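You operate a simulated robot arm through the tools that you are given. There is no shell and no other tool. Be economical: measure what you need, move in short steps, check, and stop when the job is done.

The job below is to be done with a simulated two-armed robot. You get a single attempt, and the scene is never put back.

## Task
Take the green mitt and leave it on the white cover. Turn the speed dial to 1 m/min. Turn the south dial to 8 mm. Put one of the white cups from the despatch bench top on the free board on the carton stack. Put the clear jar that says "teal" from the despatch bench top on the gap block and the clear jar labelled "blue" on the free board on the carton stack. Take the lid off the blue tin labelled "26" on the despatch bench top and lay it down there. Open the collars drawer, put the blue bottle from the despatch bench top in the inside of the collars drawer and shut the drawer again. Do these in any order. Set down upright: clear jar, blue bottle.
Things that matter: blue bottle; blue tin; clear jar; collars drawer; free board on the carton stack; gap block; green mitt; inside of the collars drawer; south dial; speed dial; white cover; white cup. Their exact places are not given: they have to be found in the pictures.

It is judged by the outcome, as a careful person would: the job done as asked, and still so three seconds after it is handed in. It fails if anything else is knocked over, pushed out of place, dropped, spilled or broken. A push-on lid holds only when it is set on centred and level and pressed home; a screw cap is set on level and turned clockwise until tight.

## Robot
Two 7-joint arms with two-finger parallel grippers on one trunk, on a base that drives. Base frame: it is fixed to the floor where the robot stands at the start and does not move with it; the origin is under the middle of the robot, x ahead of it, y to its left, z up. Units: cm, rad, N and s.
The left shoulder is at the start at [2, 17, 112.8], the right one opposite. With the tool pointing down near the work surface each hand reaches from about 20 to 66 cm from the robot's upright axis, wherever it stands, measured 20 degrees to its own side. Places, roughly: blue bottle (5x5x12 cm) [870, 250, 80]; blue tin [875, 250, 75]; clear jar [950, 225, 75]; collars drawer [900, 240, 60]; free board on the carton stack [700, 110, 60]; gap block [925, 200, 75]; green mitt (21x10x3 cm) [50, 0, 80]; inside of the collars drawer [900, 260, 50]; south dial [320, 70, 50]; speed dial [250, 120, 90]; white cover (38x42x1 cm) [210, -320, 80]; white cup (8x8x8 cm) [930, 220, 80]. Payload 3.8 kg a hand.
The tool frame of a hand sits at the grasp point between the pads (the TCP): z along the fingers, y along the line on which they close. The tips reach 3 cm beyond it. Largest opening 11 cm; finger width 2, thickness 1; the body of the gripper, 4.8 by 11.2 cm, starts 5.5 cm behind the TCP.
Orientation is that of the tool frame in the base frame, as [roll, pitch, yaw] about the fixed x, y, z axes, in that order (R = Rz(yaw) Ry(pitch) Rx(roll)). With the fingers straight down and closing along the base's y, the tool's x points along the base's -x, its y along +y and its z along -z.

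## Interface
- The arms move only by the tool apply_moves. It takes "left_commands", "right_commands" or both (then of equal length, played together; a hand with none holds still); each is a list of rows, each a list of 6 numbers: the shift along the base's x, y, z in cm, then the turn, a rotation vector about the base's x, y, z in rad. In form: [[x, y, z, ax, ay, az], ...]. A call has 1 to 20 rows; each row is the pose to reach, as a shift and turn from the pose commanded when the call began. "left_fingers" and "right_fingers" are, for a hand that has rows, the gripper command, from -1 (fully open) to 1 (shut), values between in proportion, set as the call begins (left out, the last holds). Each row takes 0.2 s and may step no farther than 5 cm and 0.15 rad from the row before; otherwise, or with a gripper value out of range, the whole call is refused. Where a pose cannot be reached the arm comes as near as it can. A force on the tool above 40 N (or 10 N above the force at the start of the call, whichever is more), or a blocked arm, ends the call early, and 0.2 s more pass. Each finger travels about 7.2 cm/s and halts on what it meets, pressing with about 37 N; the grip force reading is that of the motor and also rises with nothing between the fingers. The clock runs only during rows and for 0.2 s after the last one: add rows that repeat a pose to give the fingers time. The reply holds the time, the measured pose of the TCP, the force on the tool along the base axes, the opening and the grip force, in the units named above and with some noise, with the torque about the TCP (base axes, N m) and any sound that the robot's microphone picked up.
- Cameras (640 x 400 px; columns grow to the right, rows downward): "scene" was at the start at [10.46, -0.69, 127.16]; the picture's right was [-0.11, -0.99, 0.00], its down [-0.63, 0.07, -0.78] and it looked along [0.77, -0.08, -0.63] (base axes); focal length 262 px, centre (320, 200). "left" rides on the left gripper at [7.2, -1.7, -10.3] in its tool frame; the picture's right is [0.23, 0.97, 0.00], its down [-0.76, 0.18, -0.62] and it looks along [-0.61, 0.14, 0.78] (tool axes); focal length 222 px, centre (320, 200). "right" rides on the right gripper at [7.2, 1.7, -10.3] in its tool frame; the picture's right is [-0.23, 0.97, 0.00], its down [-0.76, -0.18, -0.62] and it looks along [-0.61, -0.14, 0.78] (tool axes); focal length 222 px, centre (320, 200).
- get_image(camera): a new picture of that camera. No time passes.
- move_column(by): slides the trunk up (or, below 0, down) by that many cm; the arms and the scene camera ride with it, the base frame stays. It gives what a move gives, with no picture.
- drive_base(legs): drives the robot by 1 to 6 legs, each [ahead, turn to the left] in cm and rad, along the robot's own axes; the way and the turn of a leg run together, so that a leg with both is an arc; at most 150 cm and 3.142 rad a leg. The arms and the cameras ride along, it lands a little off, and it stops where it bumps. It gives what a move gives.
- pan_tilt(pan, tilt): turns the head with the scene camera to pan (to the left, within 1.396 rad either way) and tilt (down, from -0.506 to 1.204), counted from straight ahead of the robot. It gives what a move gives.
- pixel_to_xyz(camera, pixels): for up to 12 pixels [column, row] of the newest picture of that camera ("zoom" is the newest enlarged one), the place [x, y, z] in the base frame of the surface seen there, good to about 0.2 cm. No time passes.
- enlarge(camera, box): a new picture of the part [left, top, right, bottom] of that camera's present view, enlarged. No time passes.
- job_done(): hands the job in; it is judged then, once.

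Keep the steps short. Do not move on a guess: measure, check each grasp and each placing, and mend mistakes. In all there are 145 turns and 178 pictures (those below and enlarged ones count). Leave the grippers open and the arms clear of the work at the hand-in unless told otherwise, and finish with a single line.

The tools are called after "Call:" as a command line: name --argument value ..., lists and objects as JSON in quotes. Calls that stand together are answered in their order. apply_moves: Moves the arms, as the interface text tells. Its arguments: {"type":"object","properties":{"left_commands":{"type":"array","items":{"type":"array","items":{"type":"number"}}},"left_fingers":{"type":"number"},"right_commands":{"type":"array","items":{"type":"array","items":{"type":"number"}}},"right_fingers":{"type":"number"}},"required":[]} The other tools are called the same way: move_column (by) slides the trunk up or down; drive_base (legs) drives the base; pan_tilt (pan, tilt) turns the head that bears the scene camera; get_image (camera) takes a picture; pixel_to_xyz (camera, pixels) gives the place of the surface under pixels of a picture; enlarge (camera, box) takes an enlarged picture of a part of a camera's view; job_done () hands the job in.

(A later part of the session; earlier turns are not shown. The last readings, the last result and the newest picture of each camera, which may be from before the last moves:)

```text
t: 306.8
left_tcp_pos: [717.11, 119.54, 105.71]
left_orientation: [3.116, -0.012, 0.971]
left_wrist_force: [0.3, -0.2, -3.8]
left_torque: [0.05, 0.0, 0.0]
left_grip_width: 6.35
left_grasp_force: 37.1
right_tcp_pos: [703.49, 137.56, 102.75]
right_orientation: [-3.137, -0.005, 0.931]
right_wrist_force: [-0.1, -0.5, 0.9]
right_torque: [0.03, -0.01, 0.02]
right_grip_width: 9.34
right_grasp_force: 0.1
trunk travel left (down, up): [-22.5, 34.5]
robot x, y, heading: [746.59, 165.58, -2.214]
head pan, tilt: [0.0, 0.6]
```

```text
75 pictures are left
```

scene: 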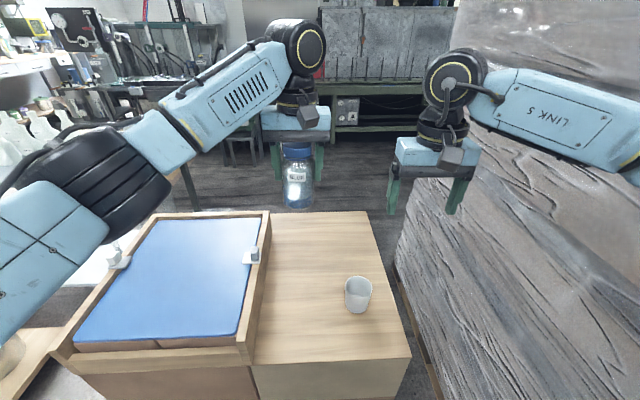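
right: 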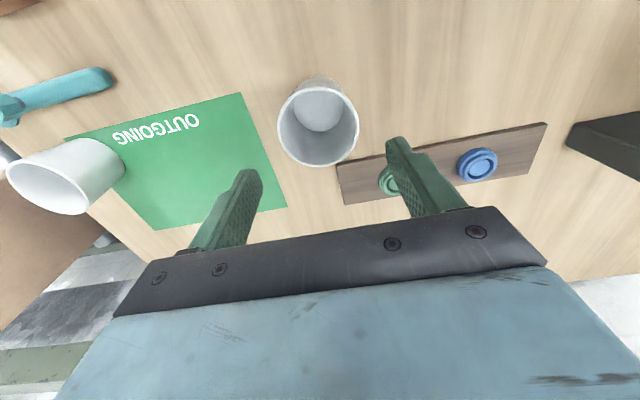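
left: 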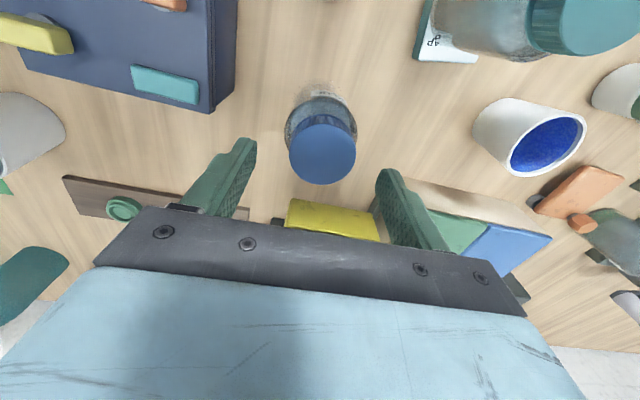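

Call:
apply_moves --left_commands '[[0, 0, -4.5, 0, 0, 0], [0, 0, -9, 0, 0, 0], [0, 0, -13.5, 0, 0, 0], [0, 0, -18, 0, 0, 0], [0, 0, -22.5, 0, 0, 0], [0, 0, -27, 0, 0, 0], [0, 0, -31, 0, 0, 0], [0, 0, -33.5, 0, 0, 0], [0, 0, -34.5, 0, 0, 0], [0, 0, -35.1, 0, 0, 0], [0, 0, -35.5, 0, 0, 0]]'

Call:
get_image --camera "scene"

```text
t: 309.2
left_tcp_pos: [717.08, 119.5, 70.43]
left_orientation: [3.118, -0.007, 0.969]
left_wrist_force: [2.7, 2.0, 8.1]
left_torque: [0.31, 0.06, -0.05]
left_grip_width: 6.33
left_grasp_force: 36.9
right_tcp_pos: [703.49, 137.91, 102.7]
right_orientation: [-3.139, -0.004, 0.933]
right_wrist_force: [-0.7, -0.6, -0.1]
right_torque: [0.02, -0.01, 0.01]
right_grip_width: 9.36
right_grasp_force: 0.1
trunk travel left (down, up): [-22.5, 34.5]
robot x, y, heading: [746.59, 165.51, -2.213]
head pan, tilt: [0.0, 0.6]
```

```text
74 pictures are left
```

scene: 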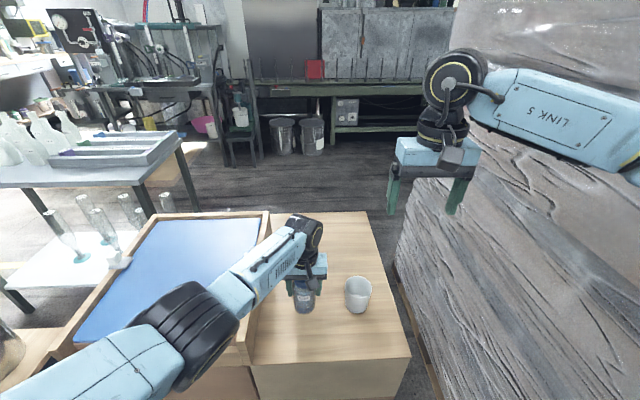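

Jar seated. I release and rise.

Call:
apply_moves --left_commands '[[0, 0, 0, 0, 0, 0], [0, 0, 0, 0, 0, 0], [0, 0, 0, 0, 0, 0], [0, 0, 3, 0, 0, 0], [0, 0, 7, 0, 0, 0], [0, 0, 11.5, 0, 0, 0], [0, 0, 16, 0, 0, 0], [0, 0, 20.5, 0, 0, 0], [0, 0, 25, 0, 0, 0], [0, 0, 29.5, 0, 0, 0], [2.5, 2, 32, 0, 0, 0], [6, 4, 33, 0, 0, 0], [10, 6, 33, 0, 0, 0]]' --left_fingers -0.5

Call:
get_image --camera "scene"

Call:
pan_tilt --pan -0.8 --tilt 0.2

Call:
get_image --camera "scene"

```text
t: 312.0
left_tcp_pos: [727.19, 125.47, 103.16]
left_orientation: [3.114, -0.012, 0.971]
left_wrist_force: [-0.4, 0.8, -0.4]
left_torque: [-0.02, 0.02, 0.01]
left_grip_width: 8.25
left_grasp_force: 0.2
right_tcp_pos: [703.6, 137.72, 102.76]
right_orientation: [-3.141, -0.003, 0.932]
right_wrist_force: [0.1, -0.2, 0.1]
right_torque: [-0.03, 0.02, 0.02]
right_grip_width: 9.37
right_grasp_force: 0.1
trunk travel left (down, up): [-22.5, 34.5]
robot x, y, heading: [746.46, 165.69, -2.216]
head pan, tilt: [0.0, 0.6]
```

```text
73 pictures are left
```

scene: 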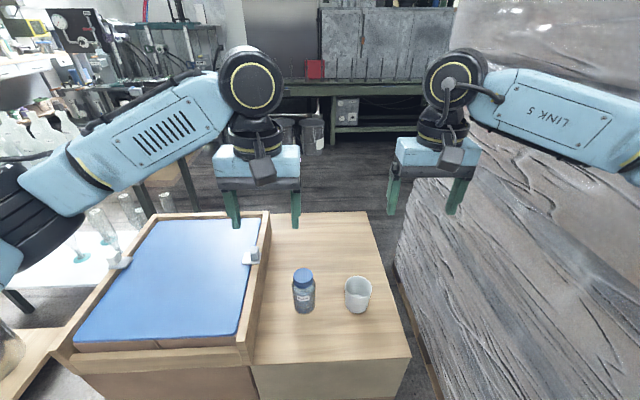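

```text
t: 313.1
left_tcp_pos: [727.03, 125.7, 103.2]
left_orientation: [3.116, -0.012, 0.969]
left_wrist_force: [-0.8, 0.3, -0.6]
left_torque: [0.02, -0.01, -0.03]
left_grip_width: 8.26
left_grasp_force: 0.0
right_tcp_pos: [703.53, 137.7, 102.58]
right_orientation: [-3.14, -0.004, 0.932]
right_wrist_force: [-0.1, -0.6, -0.3]
right_torque: [0.0, 0.0, 0.02]
right_grip_width: 9.36
right_grasp_force: 0.1
trunk travel left (down, up): [-22.5, 34.5]
robot x, y, heading: [746.49, 165.75, -2.208]
head pan, tilt: [-0.799, 0.201]
```

```text
72 pictures are left
```

scene: 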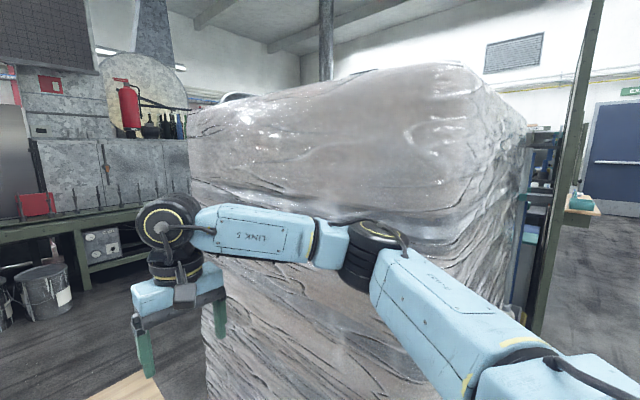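

Cup and jar both stand well on the free board. Now the dials: I measure around for a way west.

Call:
pixel_to_xyz --camera "scene" --pixels '[[40, 285], [100, 245], [100, 150], [195, 130], [205, 300], [480, 250], [520, 200], [540, 320], [590, 330], [560, 150], [600, 200], [120, 300]]'

Call:
pan_tilt --pan -1.35 --tilt 0.2

Call:
get_image --camera "scene"

```text
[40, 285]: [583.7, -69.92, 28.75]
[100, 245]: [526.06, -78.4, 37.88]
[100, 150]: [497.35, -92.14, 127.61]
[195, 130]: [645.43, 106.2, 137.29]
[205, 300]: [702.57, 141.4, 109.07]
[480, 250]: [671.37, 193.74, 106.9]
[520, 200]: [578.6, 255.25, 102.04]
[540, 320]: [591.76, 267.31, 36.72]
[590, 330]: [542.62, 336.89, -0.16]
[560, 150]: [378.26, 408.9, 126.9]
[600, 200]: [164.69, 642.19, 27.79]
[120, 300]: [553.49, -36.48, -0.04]
```

```text
t: 314.1
left_tcp_pos: [727.08, 125.53, 103.16]
left_orientation: [3.115, -0.012, 0.968]
left_wrist_force: [0.5, -0.5, 0.0]
left_torque: [-0.03, -0.02, -0.04]
left_grip_width: 8.26
left_grasp_force: 0.1
right_tcp_pos: [703.58, 137.89, 102.79]
right_orientation: [-3.139, -0.004, 0.931]
right_wrist_force: [-0.2, 0.0, -0.4]
right_torque: [-0.03, 0.0, -0.01]
right_grip_width: 9.32
right_grasp_force: 0.1
trunk travel left (down, up): [-22.5, 34.5]
robot x, y, heading: [746.61, 166.15, -2.212]
head pan, tilt: [-1.349, 0.201]
```

```text
71 pictures are left
```

scene: 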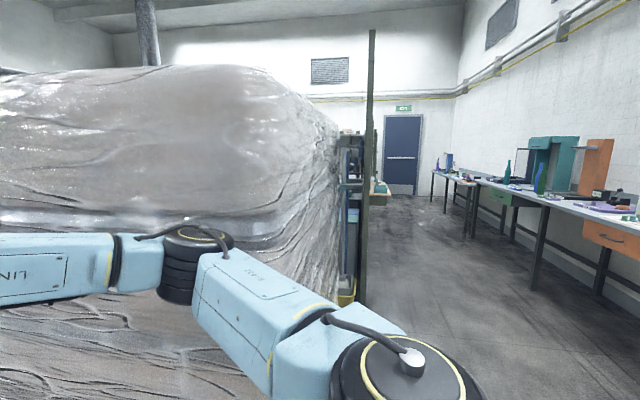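

The pallet blocks the direct way; I go back around the blue trolley along my earlier safe path and then west along the machine's north side.

Call:
drive_base --legs '[[-30, 0], [0, 1.66], [120, 0], [118, 0], [0, -1.02], [48, 0]]'

Call:
drive_base --legs '[[0, -0.52], [140, 0], [0, -0.9], [100, 0]]'

Call:
pan_tilt --pan -0.3 --tilt 0.35

Call:
get_image --camera "scene"

```text
t: 336.5
left_tcp_pos: [978.98, -23.06, 103.23]
left_orientation: [3.117, -0.013, 1.637]
left_wrist_force: [-0.1, 0.3, 0.2]
left_torque: [0.02, -0.01, 0.01]
left_grip_width: 8.24
left_grasp_force: 0.1
right_tcp_pos: [952.84, -27.99, 102.68]
right_orientation: [-3.14, -0.007, 1.601]
right_wrist_force: [0.0, 0.1, -0.2]
right_torque: [-0.05, -0.01, -0.03]
right_grip_width: 9.33
right_grasp_force: 0.0
trunk travel left (down, up): [-22.5, 34.5]
robot x, y, heading: [969.54, 20.55, -1.542]
head pan, tilt: [-1.349, 0.201]
```

```text
t: 352.0
left_tcp_pos: [763.88, -139.55, 103.21]
left_orientation: [3.115, -0.013, 0.234]
left_wrist_force: [-0.8, -0.3, -0.6]
left_torque: [0.0, 0.01, -0.02]
left_grip_width: 8.24
left_grasp_force: 0.0
right_tcp_pos: [754.65, -114.76, 102.66]
right_orientation: [3.141, -0.002, 0.195]
right_wrist_force: [0.4, -1.2, -0.7]
right_torque: [0.04, -0.02, 0.0]
right_grip_width: 9.34
right_grasp_force: 0.1
trunk travel left (down, up): [-22.5, 34.5]
robot x, y, heading: [805.15, -122.5, -2.948]
head pan, tilt: [-1.349, 0.201]
```

```text
t: 353.3
left_tcp_pos: [763.97, -139.58, 103.27]
left_orientation: [3.114, -0.013, 0.233]
left_wrist_force: [-0.2, 0.2, 0.3]
left_torque: [0.01, 0.01, 0.0]
left_grip_width: 8.24
left_grasp_force: 0.2
right_tcp_pos: [754.62, -114.69, 102.73]
right_orientation: [-3.141, -0.003, 0.196]
right_wrist_force: [0.5, 1.0, 0.2]
right_torque: [0.02, -0.01, 0.01]
right_grip_width: 9.32
right_grasp_force: 0.0
trunk travel left (down, up): [-22.5, 34.5]
robot x, y, heading: [805.33, -123.0, -2.95]
head pan, tilt: [-0.3, 0.351]
```

```text
70 pictures are left
```

scene: 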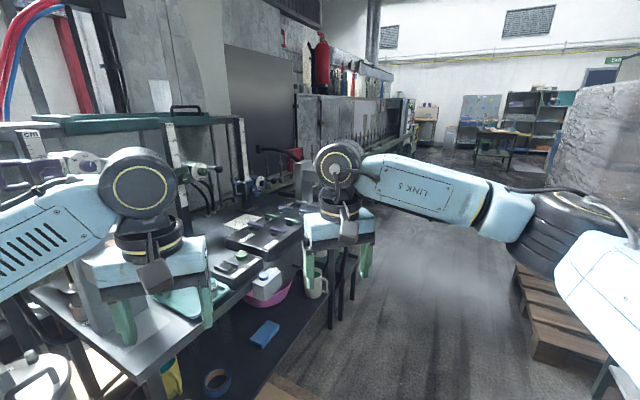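

Call:
pixel_to_xyz --camera "scene" --pixels '[[335, 325], [352, 290], [540, 340], [515, 265], [450, 250], [440, 165], [400, 130], [300, 240], [245, 235], [410, 180], [590, 150], [500, 150]]'

```text
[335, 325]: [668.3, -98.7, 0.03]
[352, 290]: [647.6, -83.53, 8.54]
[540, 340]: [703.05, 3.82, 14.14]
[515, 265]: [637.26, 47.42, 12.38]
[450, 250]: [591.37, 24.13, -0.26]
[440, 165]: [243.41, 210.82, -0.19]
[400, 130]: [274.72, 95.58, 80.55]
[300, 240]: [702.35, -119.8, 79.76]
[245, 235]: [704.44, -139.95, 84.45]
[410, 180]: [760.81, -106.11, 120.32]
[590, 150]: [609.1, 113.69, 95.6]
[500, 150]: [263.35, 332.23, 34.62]
```

The corridor between o=302 and 403 is clear. I drive down its middle.

Call:
drive_base --legs '[[0, -0.8], [150, 0], [150, 0], [120, 0]]'

Call:
pan_tilt --pan 0.7 --tilt 0.4

Call:
get_image --camera "scene"

```text
t: 375.6
left_tcp_pos: [417.51, 133.99, 103.19]
left_orientation: [3.114, -0.012, -0.556]
left_wrist_force: [0.5, -0.3, 0.3]
left_torque: [0.0, 0.03, 0.01]
left_grip_width: 8.26
left_grasp_force: 0.2
right_tcp_pos: [428.66, 158.01, 102.8]
right_orientation: [-3.139, -0.004, -0.594]
right_wrist_force: [0.6, 0.1, -0.8]
right_torque: [0.02, -0.02, 0.01]
right_grip_width: 9.34
right_grasp_force: 0.1
trunk travel left (down, up): [-22.5, 34.5]
robot x, y, heading: [458.36, 116.4, 2.545]
head pan, tilt: [-0.3, 0.351]
```

```text
t: 376.9
left_tcp_pos: [417.57, 133.84, 103.26]
left_orientation: [3.116, -0.012, -0.558]
left_wrist_force: [1.5, 0.3, 1.0]
left_torque: [0.0, -0.01, 0.02]
left_grip_width: 8.24
left_grasp_force: 0.0
right_tcp_pos: [428.66, 158.14, 102.74]
right_orientation: [-3.141, -0.005, -0.594]
right_wrist_force: [-0.4, 0.0, 0.1]
right_torque: [0.01, 0.01, 0.04]
right_grip_width: 9.36
right_grasp_force: 0.0
trunk travel left (down, up): [-22.5, 34.5]
robot x, y, heading: [458.61, 116.42, 2.543]
head pan, tilt: [0.7, 0.4]
```

```text
69 pictures are left
```

scene: 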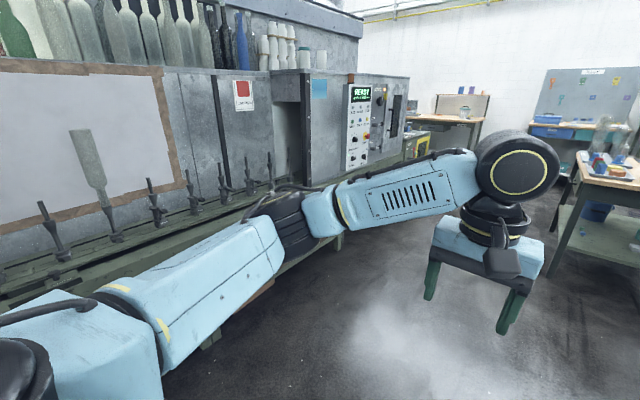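

Call:
enlarge --camera "scene" --box '[300, 70, 420, 200]'

Call:
pixel_to_xyz --camera "zoom" --pixels '[[285, 170], [290, 210], [265, 240], [265, 270], [280, 70], [380, 100], [240, 300], [330, 200]]'

```text
3.08 times, centred on (360, 135) of scene
```

zoom: 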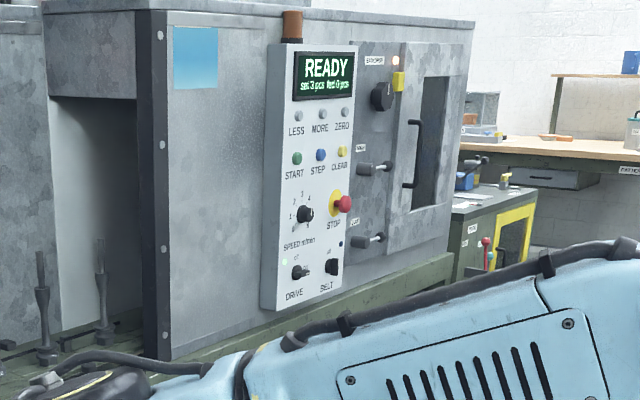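

```text
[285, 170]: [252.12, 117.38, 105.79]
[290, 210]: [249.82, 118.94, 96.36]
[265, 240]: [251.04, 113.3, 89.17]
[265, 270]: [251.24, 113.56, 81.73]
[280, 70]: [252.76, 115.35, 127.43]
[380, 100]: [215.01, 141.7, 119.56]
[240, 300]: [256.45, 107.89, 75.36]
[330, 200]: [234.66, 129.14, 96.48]
```

The speed dial is on the READY panel near (247,121,95). I drive in front of the panel.

Call:
drive_base --legs '[[0, 0.23], [150, 0], [26, 0], [0, 1.34]]'

Call:
pan_tilt --pan 0.3 --tilt 0.5

Call:
get_image --camera "scene"

```text
t: 389.9
left_tcp_pos: [276.38, 136.69, 103.19]
left_orientation: [3.117, -0.009, 1.024]
left_wrist_force: [0.4, -0.4, -0.1]
left_torque: [0.05, 0.02, -0.01]
left_grip_width: 8.26
left_grasp_force: 0.1
right_tcp_pos: [252.14, 147.62, 102.68]
right_orientation: [-3.14, -0.002, 0.985]
right_wrist_force: [0.3, 0.2, 0.3]
right_torque: [0.04, -0.01, 0.0]
right_grip_width: 9.37
right_grasp_force: 0.0
trunk travel left (down, up): [-22.5, 34.5]
robot x, y, heading: [293.5, 177.96, -2.159]
head pan, tilt: [0.7, 0.4]
```

```text
t: 390.8
left_tcp_pos: [276.36, 136.71, 103.29]
left_orientation: [3.116, -0.009, 1.025]
left_wrist_force: [-0.2, 0.6, -0.2]
left_torque: [-0.01, -0.02, -0.01]
left_grip_width: 8.24
left_grasp_force: 0.2
right_tcp_pos: [252.1, 147.54, 102.66]
right_orientation: [-3.139, -0.005, 0.988]
right_wrist_force: [-0.3, 0.1, 0.3]
right_torque: [0.0, 0.0, 0.0]
right_grip_width: 9.36
right_grasp_force: 0.1
trunk travel left (down, up): [-22.5, 34.5]
robot x, y, heading: [293.3, 178.04, -2.155]
head pan, tilt: [0.3, 0.499]
```

```text
67 pictures are left
```

scene: 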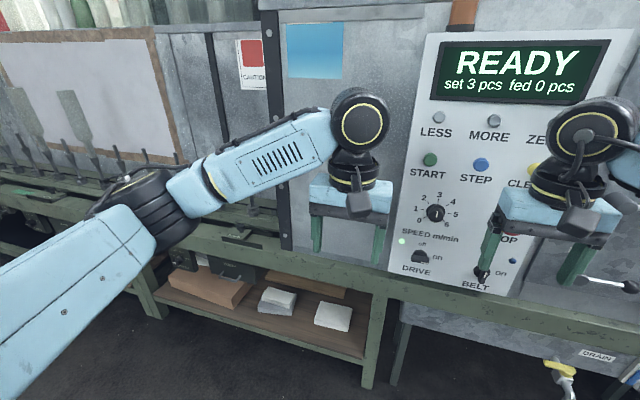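

Call:
enlarge --camera "scene" --box '[395, 180, 475, 250]'

Call:
pixel_to_xyz --camera "zoom" --pixels '[[320, 250], [320, 235], [300, 260], [350, 255], [310, 285], [420, 200], [180, 320], [200, 150], [330, 300], [500, 420]]'

Call:
pan_tilt --pan 0.75 --tilt 0.75

Call:
get_image --camera "scene"

```text
5.71 times, centred on (435, 215) of scene
```

zoom: 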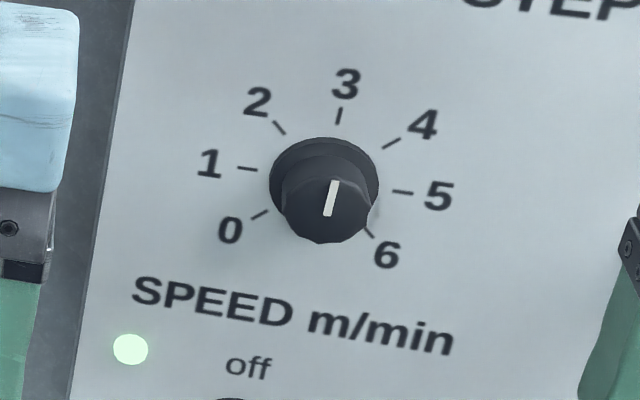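

```text
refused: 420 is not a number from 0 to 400
```

```text
t: 391.7
left_tcp_pos: [276.3, 136.65, 103.23]
left_orientation: [3.116, -0.009, 1.025]
left_wrist_force: [0.2, 0.4, -0.6]
left_torque: [0.02, -0.01, 0.01]
left_grip_width: 8.26
left_grasp_force: 0.1
right_tcp_pos: [252.09, 147.64, 102.59]
right_orientation: [-3.14, -0.004, 0.985]
right_wrist_force: [-0.2, -1.0, 1.0]
right_torque: [0.0, 0.01, -0.02]
right_grip_width: 9.34
right_grasp_force: 0.1
trunk travel left (down, up): [-22.5, 34.5]
robot x, y, heading: [293.3, 177.57, -2.155]
head pan, tilt: [0.75, 0.75]
```

```text
65 pictures are left
```

scene: 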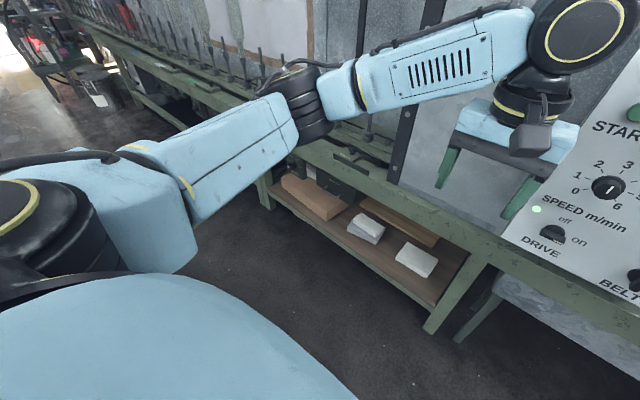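

Call:
enlarge --camera "scene" --box '[240, 130, 400, 230]'

Call:
pixel_to_xyz --camera "scene" --pixels '[[335, 188], [310, 175], [300, 145], [370, 190], [607, 187], [606, 180], [570, 180], [630, 215], [551, 235], [250, 110]]'

```text
4.00 times, centred on (320, 180) of scene
```

zoom: 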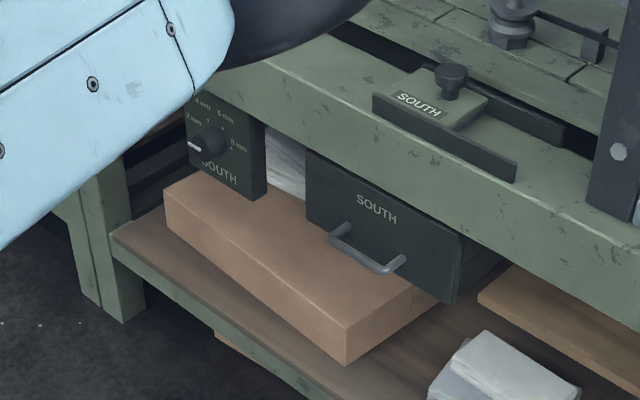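

```text
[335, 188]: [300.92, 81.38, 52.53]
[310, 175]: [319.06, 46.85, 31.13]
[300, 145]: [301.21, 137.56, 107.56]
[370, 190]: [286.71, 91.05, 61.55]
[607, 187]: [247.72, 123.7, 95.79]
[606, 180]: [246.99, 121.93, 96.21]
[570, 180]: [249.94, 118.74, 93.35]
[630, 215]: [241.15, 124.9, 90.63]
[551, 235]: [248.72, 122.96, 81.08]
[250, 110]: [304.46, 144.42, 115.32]
```

I found both dials: speed now at 3, south pointing left. I drive 10 cm closer, move the left hand aside and turn the right hand to point at the panel.

Call:
drive_base --legs '[[10, 0]]'

Call:
apply_moves --left_commands '[[3.9, -0.6, 0, 0, 0, 0], [7.8, -1.3, 0, 0, 0, 0], [11.7, -1.9, 0, 0, 0, 0], [15.6, -2.6, 0, 0, 0, 0], [19.4, -3.2, 0, 0, 0, 0], [19.4, -3.2, 0, 0, 0, 0], [19.4, -3.2, 0, 0, 0, 0], [19.4, -3.2, 0, 0, 0, 0], [19.4, -3.2, 0, 0, 0, 0], [19.4, -3.2, 0, 0, 0, 0], [19.4, -3.2, 0, 0, 0, 0], [19.4, -3.2, 0, 0, 0, 0], [19.4, -3.2, 0, 0, 0, 0], [19.4, -3.2, 0, 0, 0, 0], [19.4, -3.2, 0, 0, 0, 0], [19.4, -3.2, 0, 0, 0, 0], [19.4, -3.2, 0, 0, 0, 0], [19.4, -3.2, 0, 0, 0, 0]]' --right_commands '[[0, 0, 0, 0, 0, 0], [0, 0, 0, 0, 0, 0], [0.5, -0.5, -0.5, -0.112, -0.0227, -0.0806], [1, -1, -1, -0.2235, -0.0455, -0.1612], [1.5, -1.5, -1.4, -0.335, -0.0682, -0.2418], [2, -2, -1.8, -0.447, -0.0909, -0.3224], [2.4, -2.4, -2.2, -0.559, -0.1137, -0.403], [2.9, -2.9, -2.7, -0.67, -0.1364, -0.4836], [3.3, -3.3, -3.1, -0.782, -0.1591, -0.5642], [3.8, -3.8, -3.6, -0.894, -0.1819, -0.6448], [4.3, -4.3, -4, -1.006, -0.2046, -0.7254], [4.7, -4.7, -4.5, -1.117, -0.2273, -0.806], [5.2, -5.2, -4.9, -1.229, -0.2501, -0.8866], [5.7, -5.7, -5.4, -1.341, -0.2728, -0.9672], [6.2, -6.2, -5.8, -1.453, -0.2955, -1.0478], [6.6, -6.6, -6.3, -1.564, -0.3183, -1.1284], [7.1, -7.1, -6.7, -1.676, -0.341, -1.209], [7.1, -7.1, -6.7, -1.676, -0.341, -1.209]]' --right_fingers -0.2

Call:
pan_tilt --pan -0.1 --tilt 0.5

Call:
get_image --camera "scene"

```text
t: 392.8
left_tcp_pos: [270.77, 128.4, 103.2]
left_orientation: [3.116, -0.013, 1.022]
left_wrist_force: [0.0, -0.8, -0.6]
left_torque: [0.04, -0.05, -0.01]
left_grip_width: 8.26
left_grasp_force: 0.1
right_tcp_pos: [246.52, 139.24, 102.63]
right_orientation: [-3.14, -0.006, 0.986]
right_wrist_force: [-0.2, 0.2, 0.1]
right_torque: [0.04, 0.04, -0.02]
right_grip_width: 9.37
right_grasp_force: 0.1
trunk travel left (down, up): [-22.5, 34.5]
robot x, y, heading: [287.95, 169.83, -2.158]
head pan, tilt: [0.75, 0.75]
```

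```text
t: 396.6
left_tcp_pos: [290.4, 125.33, 103.19]
left_orientation: [3.115, -0.011, 1.022]
left_wrist_force: [-1.0, -0.9, -0.2]
left_torque: [-0.01, 0.0, -0.02]
left_grip_width: 8.27
left_grasp_force: 0.1
right_tcp_pos: [254.3, 132.41, 99.87]
right_orientation: [1.877, 0.236, -0.004]
right_wrist_force: [-0.6, 0.1, 1.1]
right_torque: [-0.02, 0.02, -0.05]
right_grip_width: 6.6
right_grasp_force: 0.2
right hand out of reach, approached as far as the arm can: row 13, 14, 15, 16, 17, 18
trunk travel left (down, up): [-22.5, 34.5]
robot x, y, heading: [288.13, 169.84, -2.161]
head pan, tilt: [0.75, 0.75]
```

```text
t: 397.8
left_tcp_pos: [290.37, 125.45, 103.19]
left_orientation: [3.116, -0.01, 1.02]
left_wrist_force: [0.1, 0.1, -0.4]
left_torque: [0.0, 0.01, 0.01]
left_grip_width: 8.24
left_grasp_force: 0.1
right_tcp_pos: [254.13, 132.62, 99.75]
right_orientation: [1.876, 0.238, -0.004]
right_wrist_force: [0.1, 0.6, 0.1]
right_torque: [-0.01, 0.01, -0.03]
right_grip_width: 6.57
right_grasp_force: 0.2
trunk travel left (down, up): [-22.5, 34.5]
robot x, y, heading: [287.88, 169.45, -2.157]
head pan, tilt: [-0.099, 0.499]
```

```text
63 pictures are left
```

scene: 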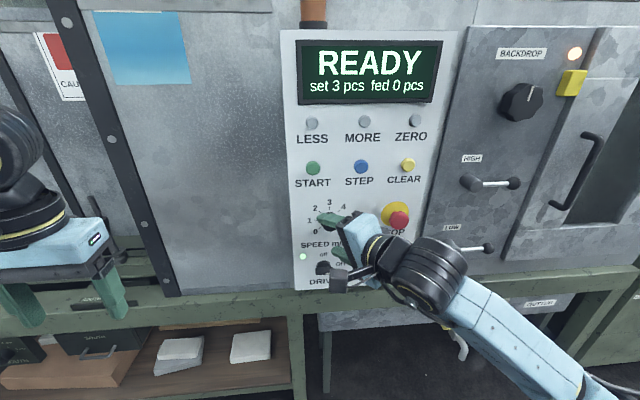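

The wrist ran out at this short distance. I back up 10 cm and finish the turn with the hand farther out.

Call:
drive_base --legs '[[-12, 0]]'

Call:
apply_moves --right_commands '[[-0.9, -1.3, -0.7, -0.061, -0.022, -0.095], [-1.8, -2.6, -1.4, -0.122, -0.044, -0.19], [-2.7, -3.9, -2, -0.183, -0.067, -0.285], [-3.6, -5.2, -2.7, -0.244, -0.089, -0.38], [-4.5, -6.5, -3.4, -0.305, -0.111, -0.475], [-5.5, -8, -4, -0.366, -0.133, -0.57], [-5.5, -8, -4, -0.366, -0.133, -0.57]]'

Call:
enlarge --camera "scene" --box '[250, 150, 430, 262]'

```text
t: 399.0
left_tcp_pos: [297.14, 135.28, 103.18]
left_orientation: [3.115, -0.011, 1.025]
left_wrist_force: [0.1, 0.8, -0.1]
left_torque: [0.0, 0.02, 0.0]
left_grip_width: 8.21
left_grasp_force: 0.0
right_tcp_pos: [260.77, 142.51, 99.91]
right_orientation: [1.877, 0.237, -0.005]
right_wrist_force: [0.1, 1.2, 0.8]
right_torque: [-0.03, -0.01, 0.0]
right_grip_width: 6.6
right_grasp_force: 0.0
trunk travel left (down, up): [-22.5, 34.5]
robot x, y, heading: [294.44, 179.47, -2.157]
head pan, tilt: [-0.099, 0.499]
```

```text
t: 400.6
left_tcp_pos: [297.07, 135.24, 103.24]
left_orientation: [3.115, -0.01, 1.026]
left_wrist_force: [-0.3, 0.4, -0.1]
left_torque: [0.01, 0.0, 0.03]
left_grip_width: 8.25
left_grasp_force: 0.1
right_tcp_pos: [247.99, 137.33, 89.5]
right_orientation: [1.541, 0.018, -0.583]
right_wrist_force: [-0.2, 0.0, 0.7]
right_torque: [0.02, -0.01, -0.01]
right_grip_width: 6.62
right_grasp_force: 0.1
right hand out of reach, approached as far as the arm can: row 1, 2, 3, 4, 5, 6, 7
trunk travel left (down, up): [-22.5, 34.5]
robot x, y, heading: [294.75, 179.53, -2.155]
head pan, tilt: [-0.099, 0.499]
```

```text
3.56 times, centred on (340, 206) of scene
```

zoom: 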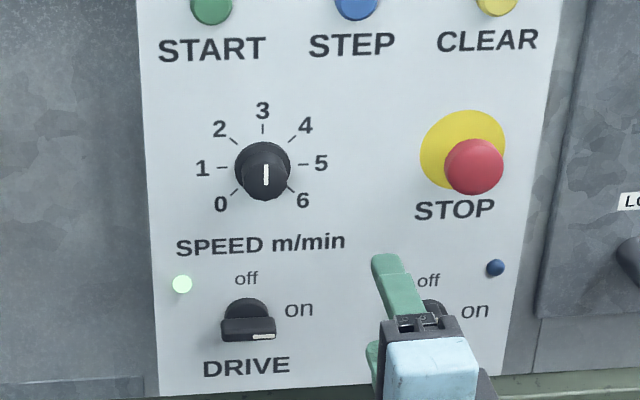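

Marks are 45° apart, pointer at 3; I need 90° counter-clockwise. The hand now points rightly but sits 8 cm right and 6 cm low: I shift the base left and raise the trunk.

Call:
pixel_to_xyz --camera "zoom" --pixels '[[263, 160], [248, 172], [280, 172], [264, 195], [263, 146], [215, 230], [330, 225], [200, 100]]'

Call:
drive_base --legs '[[0, -0.4], [-20, 0], [0, 0.4], [14, 0]]'

Call:
move_column --by 6.2

Call:
enlarge --camera "scene" --box '[250, 150, 430, 262]'

```text
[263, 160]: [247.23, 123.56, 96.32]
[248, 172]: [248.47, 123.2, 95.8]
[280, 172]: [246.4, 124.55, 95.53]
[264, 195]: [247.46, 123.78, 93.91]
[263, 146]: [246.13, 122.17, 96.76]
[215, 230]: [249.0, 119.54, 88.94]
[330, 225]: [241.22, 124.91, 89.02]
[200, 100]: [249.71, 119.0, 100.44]
```

```text
t: 405.6
left_tcp_pos: [305.93, 134.55, 103.28]
left_orientation: [3.115, -0.011, 1.024]
left_wrist_force: [0.1, -1.0, -0.1]
left_torque: [0.01, -0.01, 0.0]
left_grip_width: 8.25
left_grasp_force: 0.0
right_tcp_pos: [256.63, 136.82, 89.74]
right_orientation: [1.536, 0.018, -0.583]
right_wrist_force: [-0.6, -0.4, -0.2]
right_torque: [0.03, -0.01, -0.02]
right_grip_width: 6.58
right_grasp_force: 0.0
trunk travel left (down, up): [-22.5, 34.5]
robot x, y, heading: [303.35, 178.79, -2.163]
head pan, tilt: [-0.099, 0.499]
```

```text
t: 406.6
left_tcp_pos: [305.91, 134.57, 109.42]
left_orientation: [3.116, -0.011, 1.023]
left_wrist_force: [0.2, -0.1, 0.4]
left_torque: [-0.01, 0.01, 0.02]
left_grip_width: 8.25
left_grasp_force: 0.1
right_tcp_pos: [256.67, 136.76, 95.97]
right_orientation: [1.534, 0.023, -0.585]
right_wrist_force: [-0.3, -0.4, 0.3]
right_torque: [0.03, 0.0, 0.0]
right_grip_width: 6.58
right_grasp_force: 0.1
trunk travel left (down, up): [-28.7, 28.3]
robot x, y, heading: [303.82, 178.84, -2.158]
head pan, tilt: [-0.099, 0.499]
```

```text
3.56 times, centred on (340, 206) of scene
```

zoom: 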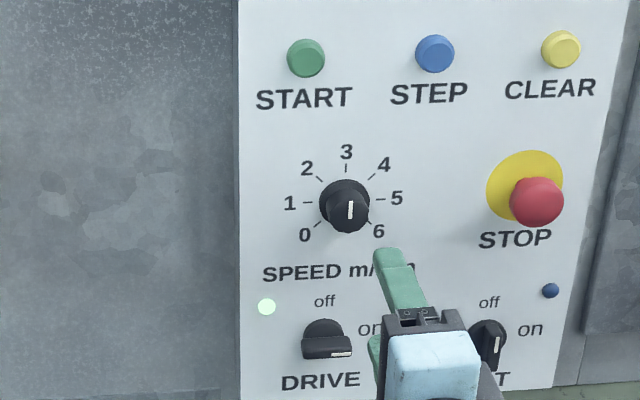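

The hand is lined up with the dial (l=130.9). I lower 0.6 cm and drive 14.3 cm in.

Call:
move_column --by -0.6

Call:
drive_base --legs '[[14.2, 0]]'

Call:
get_image --camera "scene"

Call:
get_image --camera "right"

```text
t: 407.1
left_tcp_pos: [305.89, 134.7, 108.8]
left_orientation: [3.116, -0.011, 1.022]
left_wrist_force: [-0.4, -0.2, 0.4]
left_torque: [-0.01, 0.0, -0.04]
left_grip_width: 8.23
left_grasp_force: 0.1
right_tcp_pos: [256.59, 136.87, 95.4]
right_orientation: [1.537, 0.022, -0.582]
right_wrist_force: [0.0, 0.2, 0.0]
right_torque: [-0.01, -0.02, 0.02]
right_grip_width: 6.61
right_grasp_force: 0.1
trunk travel left (down, up): [-28.1, 28.9]
robot x, y, heading: [303.46, 179.04, -2.16]
head pan, tilt: [-0.099, 0.499]
```

```text
t: 408.5
left_tcp_pos: [298.1, 122.81, 108.85]
left_orientation: [3.115, -0.013, 1.023]
left_wrist_force: [0.0, -0.2, -0.5]
left_torque: [0.05, 0.01, -0.01]
left_grip_width: 8.24
left_grasp_force: 0.0
right_tcp_pos: [248.89, 124.99, 95.3]
right_orientation: [1.537, 0.021, -0.584]
right_wrist_force: [-0.6, -0.7, -0.6]
right_torque: [-0.03, -0.01, -0.01]
right_grip_width: 6.6
right_grasp_force: 0.0
trunk travel left (down, up): [-28.1, 28.9]
robot x, y, heading: [295.4, 166.95, -2.159]
head pan, tilt: [-0.099, 0.499]
```

```text
60 pictures are left
```

scene: 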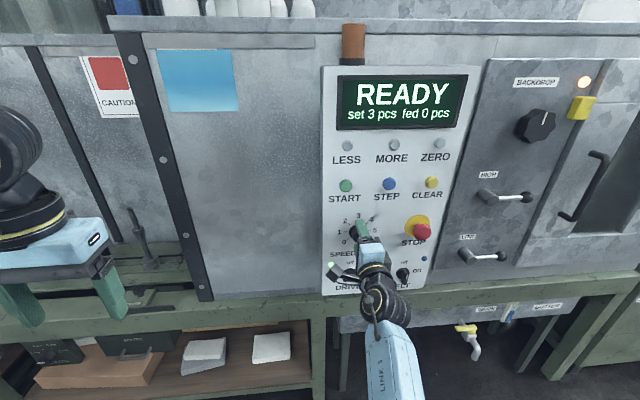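

```text
59 pictures are left
```

right: 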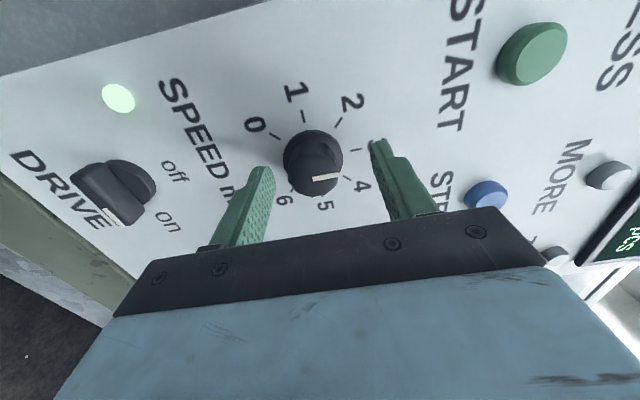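

The knob sits between the fingers. I close and check.

Call:
apply_moves --right_commands '[[0, 0, 0, 0, 0, 0], [0, 0, 0, 0, 0, 0], [0, 0, 0, 0, 0, 0]]' --right_fingers 1

Call:
apply_moves --right_commands '[[0, 0, 0, 0.081, 0.114, 0], [0, 0, 0, 0.161, 0.229, 0], [0, 0, 0, 0.242, 0.343, 0], [0, 0, 0, 0.323, 0.458, 0], [0, 0, 0, 0.403, 0.572, 0], [0, 0, 0, 0.484, 0.686, 0], [0, 0, 0, 0.564, 0.801, 0], [0, 0, 0, 0.645, 0.915, 0], [0, 0, 0, 0.726, 1.029, 0], [0, 0, 0, 0.806, 1.144, 0], [0, 0, 0, 0.905, 1.283, 0], [0, 0, 0, 0.905, 1.283, 0]]'

Call:
get_image --camera "right"

```text
t: 409.3
left_tcp_pos: [298.13, 122.85, 108.76]
left_orientation: [3.115, -0.012, 1.024]
left_wrist_force: [0.3, -0.5, 0.2]
left_torque: [-0.03, -0.01, 0.0]
left_grip_width: 8.25
left_grasp_force: 0.1
right_tcp_pos: [248.73, 125.1, 94.83]
right_orientation: [1.546, 0.023, -0.581]
right_wrist_force: [2.8, 7.2, -23.3]
right_torque: [0.57, -0.46, -0.23]
right_grip_width: 3.28
right_grasp_force: 45.0
trunk travel left (down, up): [-28.1, 28.9]
robot x, y, heading: [295.77, 166.95, -2.158]
head pan, tilt: [-0.099, 0.499]
```

```text
refused: row 11 steps farther than a row can; nothing moved
```

```text
58 pictures are left
```

right: 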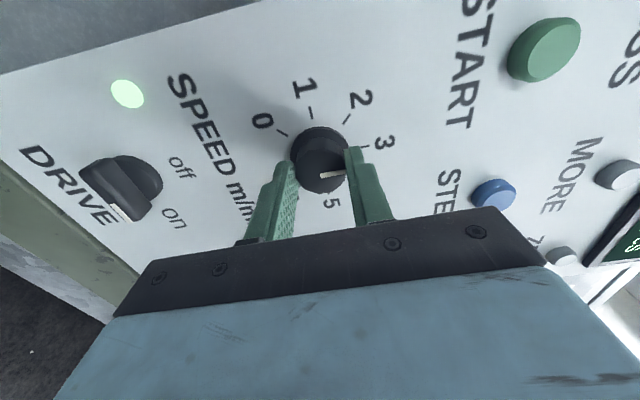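

Call:
apply_moves --right_commands '[[0, 0, -0.5, 0, 0, 0], [0, 0, -0.7, 0.0823, 0.1167, 0], [0, 0, -0.7, 0.1646, 0.2334, 0], [0, 0, -0.7, 0.2469, 0.3501, 0], [0, 0, -0.7, 0.3292, 0.4668, 0], [0, 0, -0.7, 0.4115, 0.5835, 0], [0, 0, -0.7, 0.4938, 0.7002, 0], [0, 0, -0.7, 0.5761, 0.8169, 0], [0, 0, -0.7, 0.6584, 0.9336, 0], [0, 0, -0.7, 0.7407, 1.0503, 0], [0, 0, -0.7, 0.823, 1.167, 0], [0, 0, -0.7, 0.905, 1.283, 0], [0, 0, -0.7, 0.905, 1.283, 0]]'

Call:
get_image --camera "right"

```text
t: 410.9
left_tcp_pos: [298.49, 123.12, 108.99]
left_orientation: [3.115, -0.01, 1.026]
left_wrist_force: [-0.7, -0.5, -0.6]
left_torque: [-0.02, 0.0, -0.01]
left_grip_width: 8.26
left_grasp_force: 0.0
right_tcp_pos: [248.58, 125.31, 94.67]
right_orientation: [1.522, 0.892, -0.562]
right_wrist_force: [20.0, 8.3, 4.2]
right_torque: [-0.57, 0.44, -0.3]
right_grip_width: 3.34
right_grasp_force: 44.7
right hand out of reach, approached as far as the arm can: row 7, 8
trunk travel left (down, up): [-28.1, 28.9]
robot x, y, heading: [295.82, 167.26, -2.152]
head pan, tilt: [-0.099, 0.499]
stopped in row 8 (right hand): the force on the tool passed its limit at 53 N (the readings are from after the stop); the commanded pose is now the measured one
```

```text
57 pictures are left
```

right: 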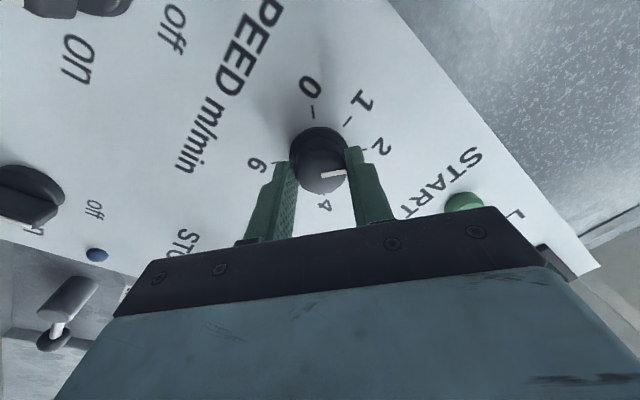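

Turned about 50°. I release, turn the hand back, and re-grip for the rest.

Call:
apply_moves --right_commands '[[0, 0, 0, 0, 0, 0], [0, 0, 0, 0, 0, 0], [0, 0, 0, -0.071, -0.101, 0], [0, 0, 0, -0.143, -0.203, 0], [0, 0, 0, -0.214, -0.304, 0], [0, 0, 0, -0.286, -0.405, 0], [0, 0, 0, -0.357, -0.507, 0], [0, 0, 0, -0.429, -0.608, 0], [0, 0, 0, -0.5, -0.709, 0], [0, 0, 0, -0.5, -0.709, 0]]' --right_fingers -0.2

Call:
apply_moves --right_commands '[[0, 0, 0, 0, 0, 0], [0, 0, 0, 0, 0, 0], [0, 0, 0, 0, 0, 0]]' --right_fingers 1

Call:
enlarge --camera "right" --box '[220, 60, 420, 185]'

```text
t: 413.1
left_tcp_pos: [298.31, 122.91, 108.83]
left_orientation: [3.115, -0.012, 1.023]
left_wrist_force: [-0.6, 1.0, 0.1]
left_torque: [-0.02, -0.02, -0.04]
left_grip_width: 8.28
left_grasp_force: 0.0
right_tcp_pos: [248.16, 125.21, 94.16]
right_orientation: [1.489, 0.025, -0.58]
right_wrist_force: [0.5, 0.2, 0.1]
right_torque: [-0.03, -0.05, -0.01]
right_grip_width: 6.61
right_grasp_force: 0.0
trunk travel left (down, up): [-28.1, 28.9]
robot x, y, heading: [295.81, 167.07, -2.154]
head pan, tilt: [-0.099, 0.499]
```

```text
t: 413.9
left_tcp_pos: [298.34, 123.07, 108.86]
left_orientation: [3.116, -0.01, 1.024]
left_wrist_force: [0.4, -0.7, -0.1]
left_torque: [0.01, 0.01, -0.03]
left_grip_width: 8.27
left_grasp_force: 0.0
right_tcp_pos: [248.15, 125.25, 94.67]
right_orientation: [1.485, 0.028, -0.582]
right_wrist_force: [-3.6, -2.8, 15.0]
right_torque: [0.14, -0.16, 0.22]
right_grip_width: 3.34
right_grasp_force: 45.3
trunk travel left (down, up): [-28.1, 28.9]
robot x, y, heading: [295.87, 166.87, -2.159]
head pan, tilt: [-0.099, 0.499]
```

```text
3.20 times, centred on (320, 122) of right
```

zoom: 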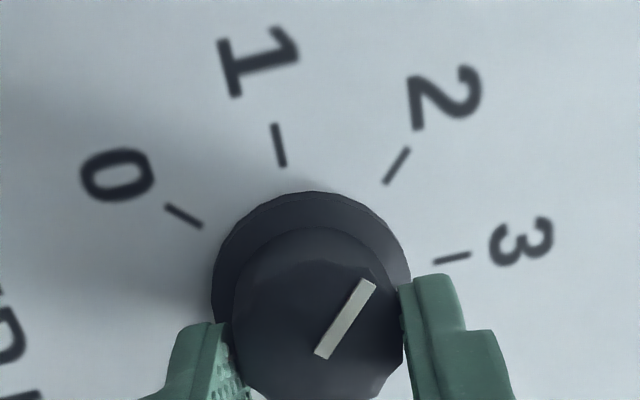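

The pointer is at 2 exactly. I turn 45° more.

Call:
apply_moves --right_commands '[[0, 0, 0.4, 0.075, 0.107, 0], [0, 0, 0.4, 0.151, 0.214, 0], [0, 0, 0.4, 0.226, 0.32, 0], [0, 0, 0.4, 0.301, 0.427, 0], [0, 0, 0.4, 0.377, 0.534, 0], [0, 0, 0.4, 0.461, 0.654, 0], [0, 0, 0.4, 0.461, 0.654, 0]]'

Call:
enlarge --camera "right" --box '[220, 60, 420, 185]'

```text
t: 415.6
left_tcp_pos: [298.34, 123.0, 108.89]
left_orientation: [3.115, -0.012, 1.025]
left_wrist_force: [-0.4, 0.0, 0.4]
left_torque: [-0.03, -0.01, 0.03]
left_grip_width: 8.24
left_grasp_force: 0.1
right_tcp_pos: [248.18, 125.34, 95.03]
right_orientation: [1.514, 0.829, -0.571]
right_wrist_force: [-2.7, -5.6, 19.2]
right_torque: [-0.39, 0.19, -0.68]
right_grip_width: 3.31
right_grasp_force: 45.4
trunk travel left (down, up): [-28.1, 28.9]
robot x, y, heading: [295.41, 167.15, -2.15]
head pan, tilt: [-0.099, 0.499]
```

```text
3.20 times, centred on (320, 122) of right
```

zoom: 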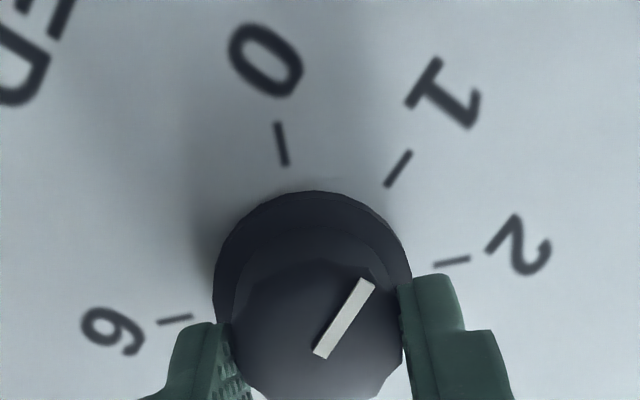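

Pointer is on 1. I release, back off, shift left along the machine toward the south dial and lower the trunk.

Call:
apply_moves --right_commands '[[0, 0, 0, 0, 0, 0], [0, 0, 0, 0, 0, 0], [0, 0, 0, 0, 0, 0]]' --right_fingers -0.2

Call:
drive_base --legs '[[-25, 0], [0, 1.57], [90, 0], [0, -1.6]]'

Call:
move_column --by -28

Call:
pan_tilt --pan -0.05 --tilt 0.5

Call:
get_image --camera "scene"

```text
t: 416.4
left_tcp_pos: [298.27, 122.9, 108.79]
left_orientation: [3.116, -0.011, 1.025]
left_wrist_force: [-0.7, -0.3, -0.8]
left_torque: [0.01, 0.0, -0.01]
left_grip_width: 8.22
left_grasp_force: 0.1
right_tcp_pos: [248.09, 125.34, 94.65]
right_orientation: [1.528, 0.828, -0.562]
right_wrist_force: [0.1, 0.2, 0.0]
right_torque: [0.01, 0.0, -0.01]
right_grip_width: 6.58
right_grasp_force: 0.1
trunk travel left (down, up): [-28.1, 28.9]
robot x, y, heading: [296.11, 167.46, -2.157]
head pan, tilt: [-0.099, 0.499]
```

```text
t: 430.3
left_tcp_pos: [385.15, 93.87, 108.93]
left_orientation: [3.116, -0.008, 0.979]
left_wrist_force: [-0.4, 0.4, 0.0]
left_torque: [0.01, -0.02, -0.02]
left_grip_width: 8.27
left_grasp_force: 0.0
right_tcp_pos: [335.22, 98.39, 94.67]
right_orientation: [1.526, 0.827, -0.611]
right_wrist_force: [0.0, -0.7, 0.7]
right_torque: [0.03, 0.02, -0.04]
right_grip_width: 6.6
right_grasp_force: 0.0
trunk travel left (down, up): [-28.1, 28.9]
robot x, y, heading: [385.12, 138.11, -2.197]
head pan, tilt: [-0.099, 0.499]
```

```text
t: 433.1
left_tcp_pos: [385.26, 93.7, 80.74]
left_orientation: [3.116, -0.01, 0.979]
left_wrist_force: [-0.5, -0.3, -0.2]
left_torque: [0.01, -0.02, -0.02]
left_grip_width: 8.25
left_grasp_force: 0.0
right_tcp_pos: [335.22, 98.43, 66.74]
right_orientation: [1.524, 0.826, -0.608]
right_wrist_force: [-0.4, -0.5, -0.2]
right_torque: [-0.03, -0.02, -0.03]
right_grip_width: 6.59
right_grasp_force: 0.1
trunk travel left (down, up): [-0.1, 56.9]
robot x, y, heading: [385.0, 138.12, -2.2]
head pan, tilt: [-0.099, 0.499]
```

```text
t: 433.7
left_tcp_pos: [385.18, 93.78, 80.91]
left_orientation: [3.115, -0.011, 0.979]
left_wrist_force: [-0.4, 0.1, 0.5]
left_torque: [0.03, -0.02, 0.0]
left_grip_width: 8.27
left_grasp_force: 0.2
right_tcp_pos: [335.16, 98.4, 66.64]
right_orientation: [1.526, 0.826, -0.608]
right_wrist_force: [0.0, -1.0, 0.3]
right_torque: [0.0, 0.0, 0.0]
right_grip_width: 6.6
right_grasp_force: 0.1
trunk travel left (down, up): [-0.1, 56.9]
robot x, y, heading: [384.44, 138.32, -2.201]
head pan, tilt: [-0.051, 0.499]
```

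```text
54 pictures are left
```

scene: 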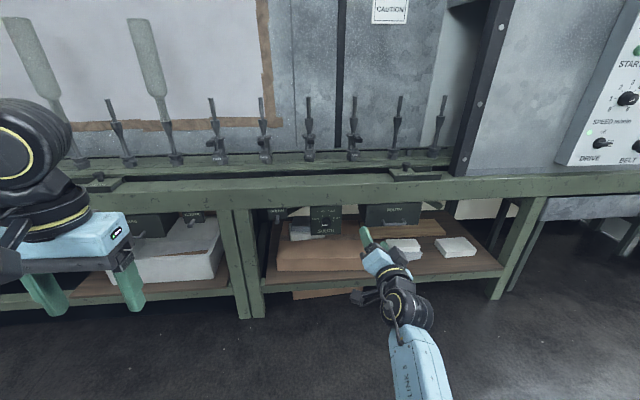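

The south dial's plate is at px (325,220). I zoom in and measure.

Call:
enlarge --camera "scene" --box '[295, 195, 375, 245]'

Call:
pixel_to_xyz --camera "scene" --pixels '[[325, 220], [325, 217], [327, 223], [314, 228], [337, 228], [325, 203], [318, 255], [300, 190], [325, 232]]'

```text
8.00 times, centred on (335, 220) of scene
```

zoom: 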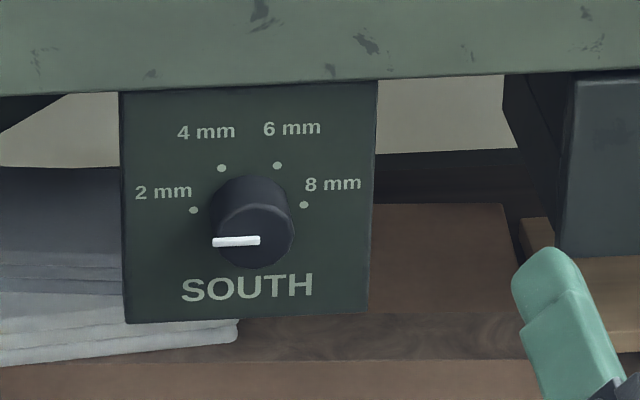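

```text
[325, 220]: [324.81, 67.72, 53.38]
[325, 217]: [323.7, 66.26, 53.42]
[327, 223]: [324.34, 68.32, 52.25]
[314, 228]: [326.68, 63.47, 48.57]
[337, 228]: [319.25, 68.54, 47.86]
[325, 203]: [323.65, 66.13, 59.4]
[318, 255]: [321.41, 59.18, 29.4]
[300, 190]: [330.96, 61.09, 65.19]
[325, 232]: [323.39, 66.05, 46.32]
```

The dial stands at 2 mm (pointing left); dots are 60° apart, so 8 mm is 180° clockwise. Axis at (l=225.6, z=51.5). I lower and shift the hand, then drive in most of the way.

Call:
apply_moves --right_commands '[[1.8, -1.3, -3.8, 0, 0, 0], [3.6, -2.5, -7.6, 0, 0, 0], [5.4, -3.8, -11.4, 0, 0, 0], [7.2, -5.1, -15.1, 0, 0, 0], [7.2, -5.1, -15.1, 0, 0, 0]]' --right_fingers -0.1

Call:
drive_base --legs '[[22, 0]]'

Call:
get_image --camera "right"

```text
t: 434.9
left_tcp_pos: [385.11, 93.88, 80.82]
left_orientation: [3.115, -0.01, 0.979]
left_wrist_force: [0.4, -0.3, -0.6]
left_torque: [-0.01, -0.01, 0.02]
left_grip_width: 8.24
left_grasp_force: 0.1
right_tcp_pos: [342.28, 93.31, 51.6]
right_orientation: [1.523, 0.829, -0.611]
right_wrist_force: [0.2, -0.2, -0.2]
right_torque: [-0.02, 0.01, 0.0]
right_grip_width: 6.06
right_grasp_force: 0.1
trunk travel left (down, up): [-0.1, 56.9]
robot x, y, heading: [384.53, 138.42, -2.204]
head pan, tilt: [-0.051, 0.499]
```

```text
t: 436.6
left_tcp_pos: [372.36, 76.04, 80.94]
left_orientation: [3.115, -0.012, 0.981]
left_wrist_force: [-0.3, -0.1, -0.2]
left_torque: [0.0, 0.0, -0.04]
left_grip_width: 8.25
left_grasp_force: 0.0
right_tcp_pos: [329.38, 75.5, 51.44]
right_orientation: [1.525, 0.828, -0.607]
right_wrist_force: [-0.1, 0.3, 0.4]
right_torque: [0.03, 0.02, 0.0]
right_grip_width: 6.07
right_grasp_force: 0.0
trunk travel left (down, up): [-0.1, 56.9]
robot x, y, heading: [371.78, 120.52, -2.201]
head pan, tilt: [-0.051, 0.499]
```

```text
52 pictures are left
```

right: 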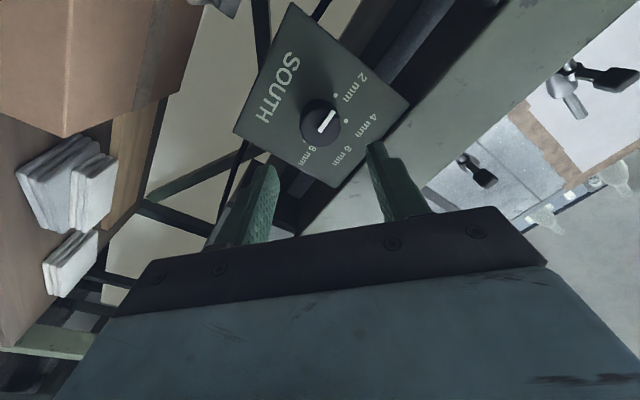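

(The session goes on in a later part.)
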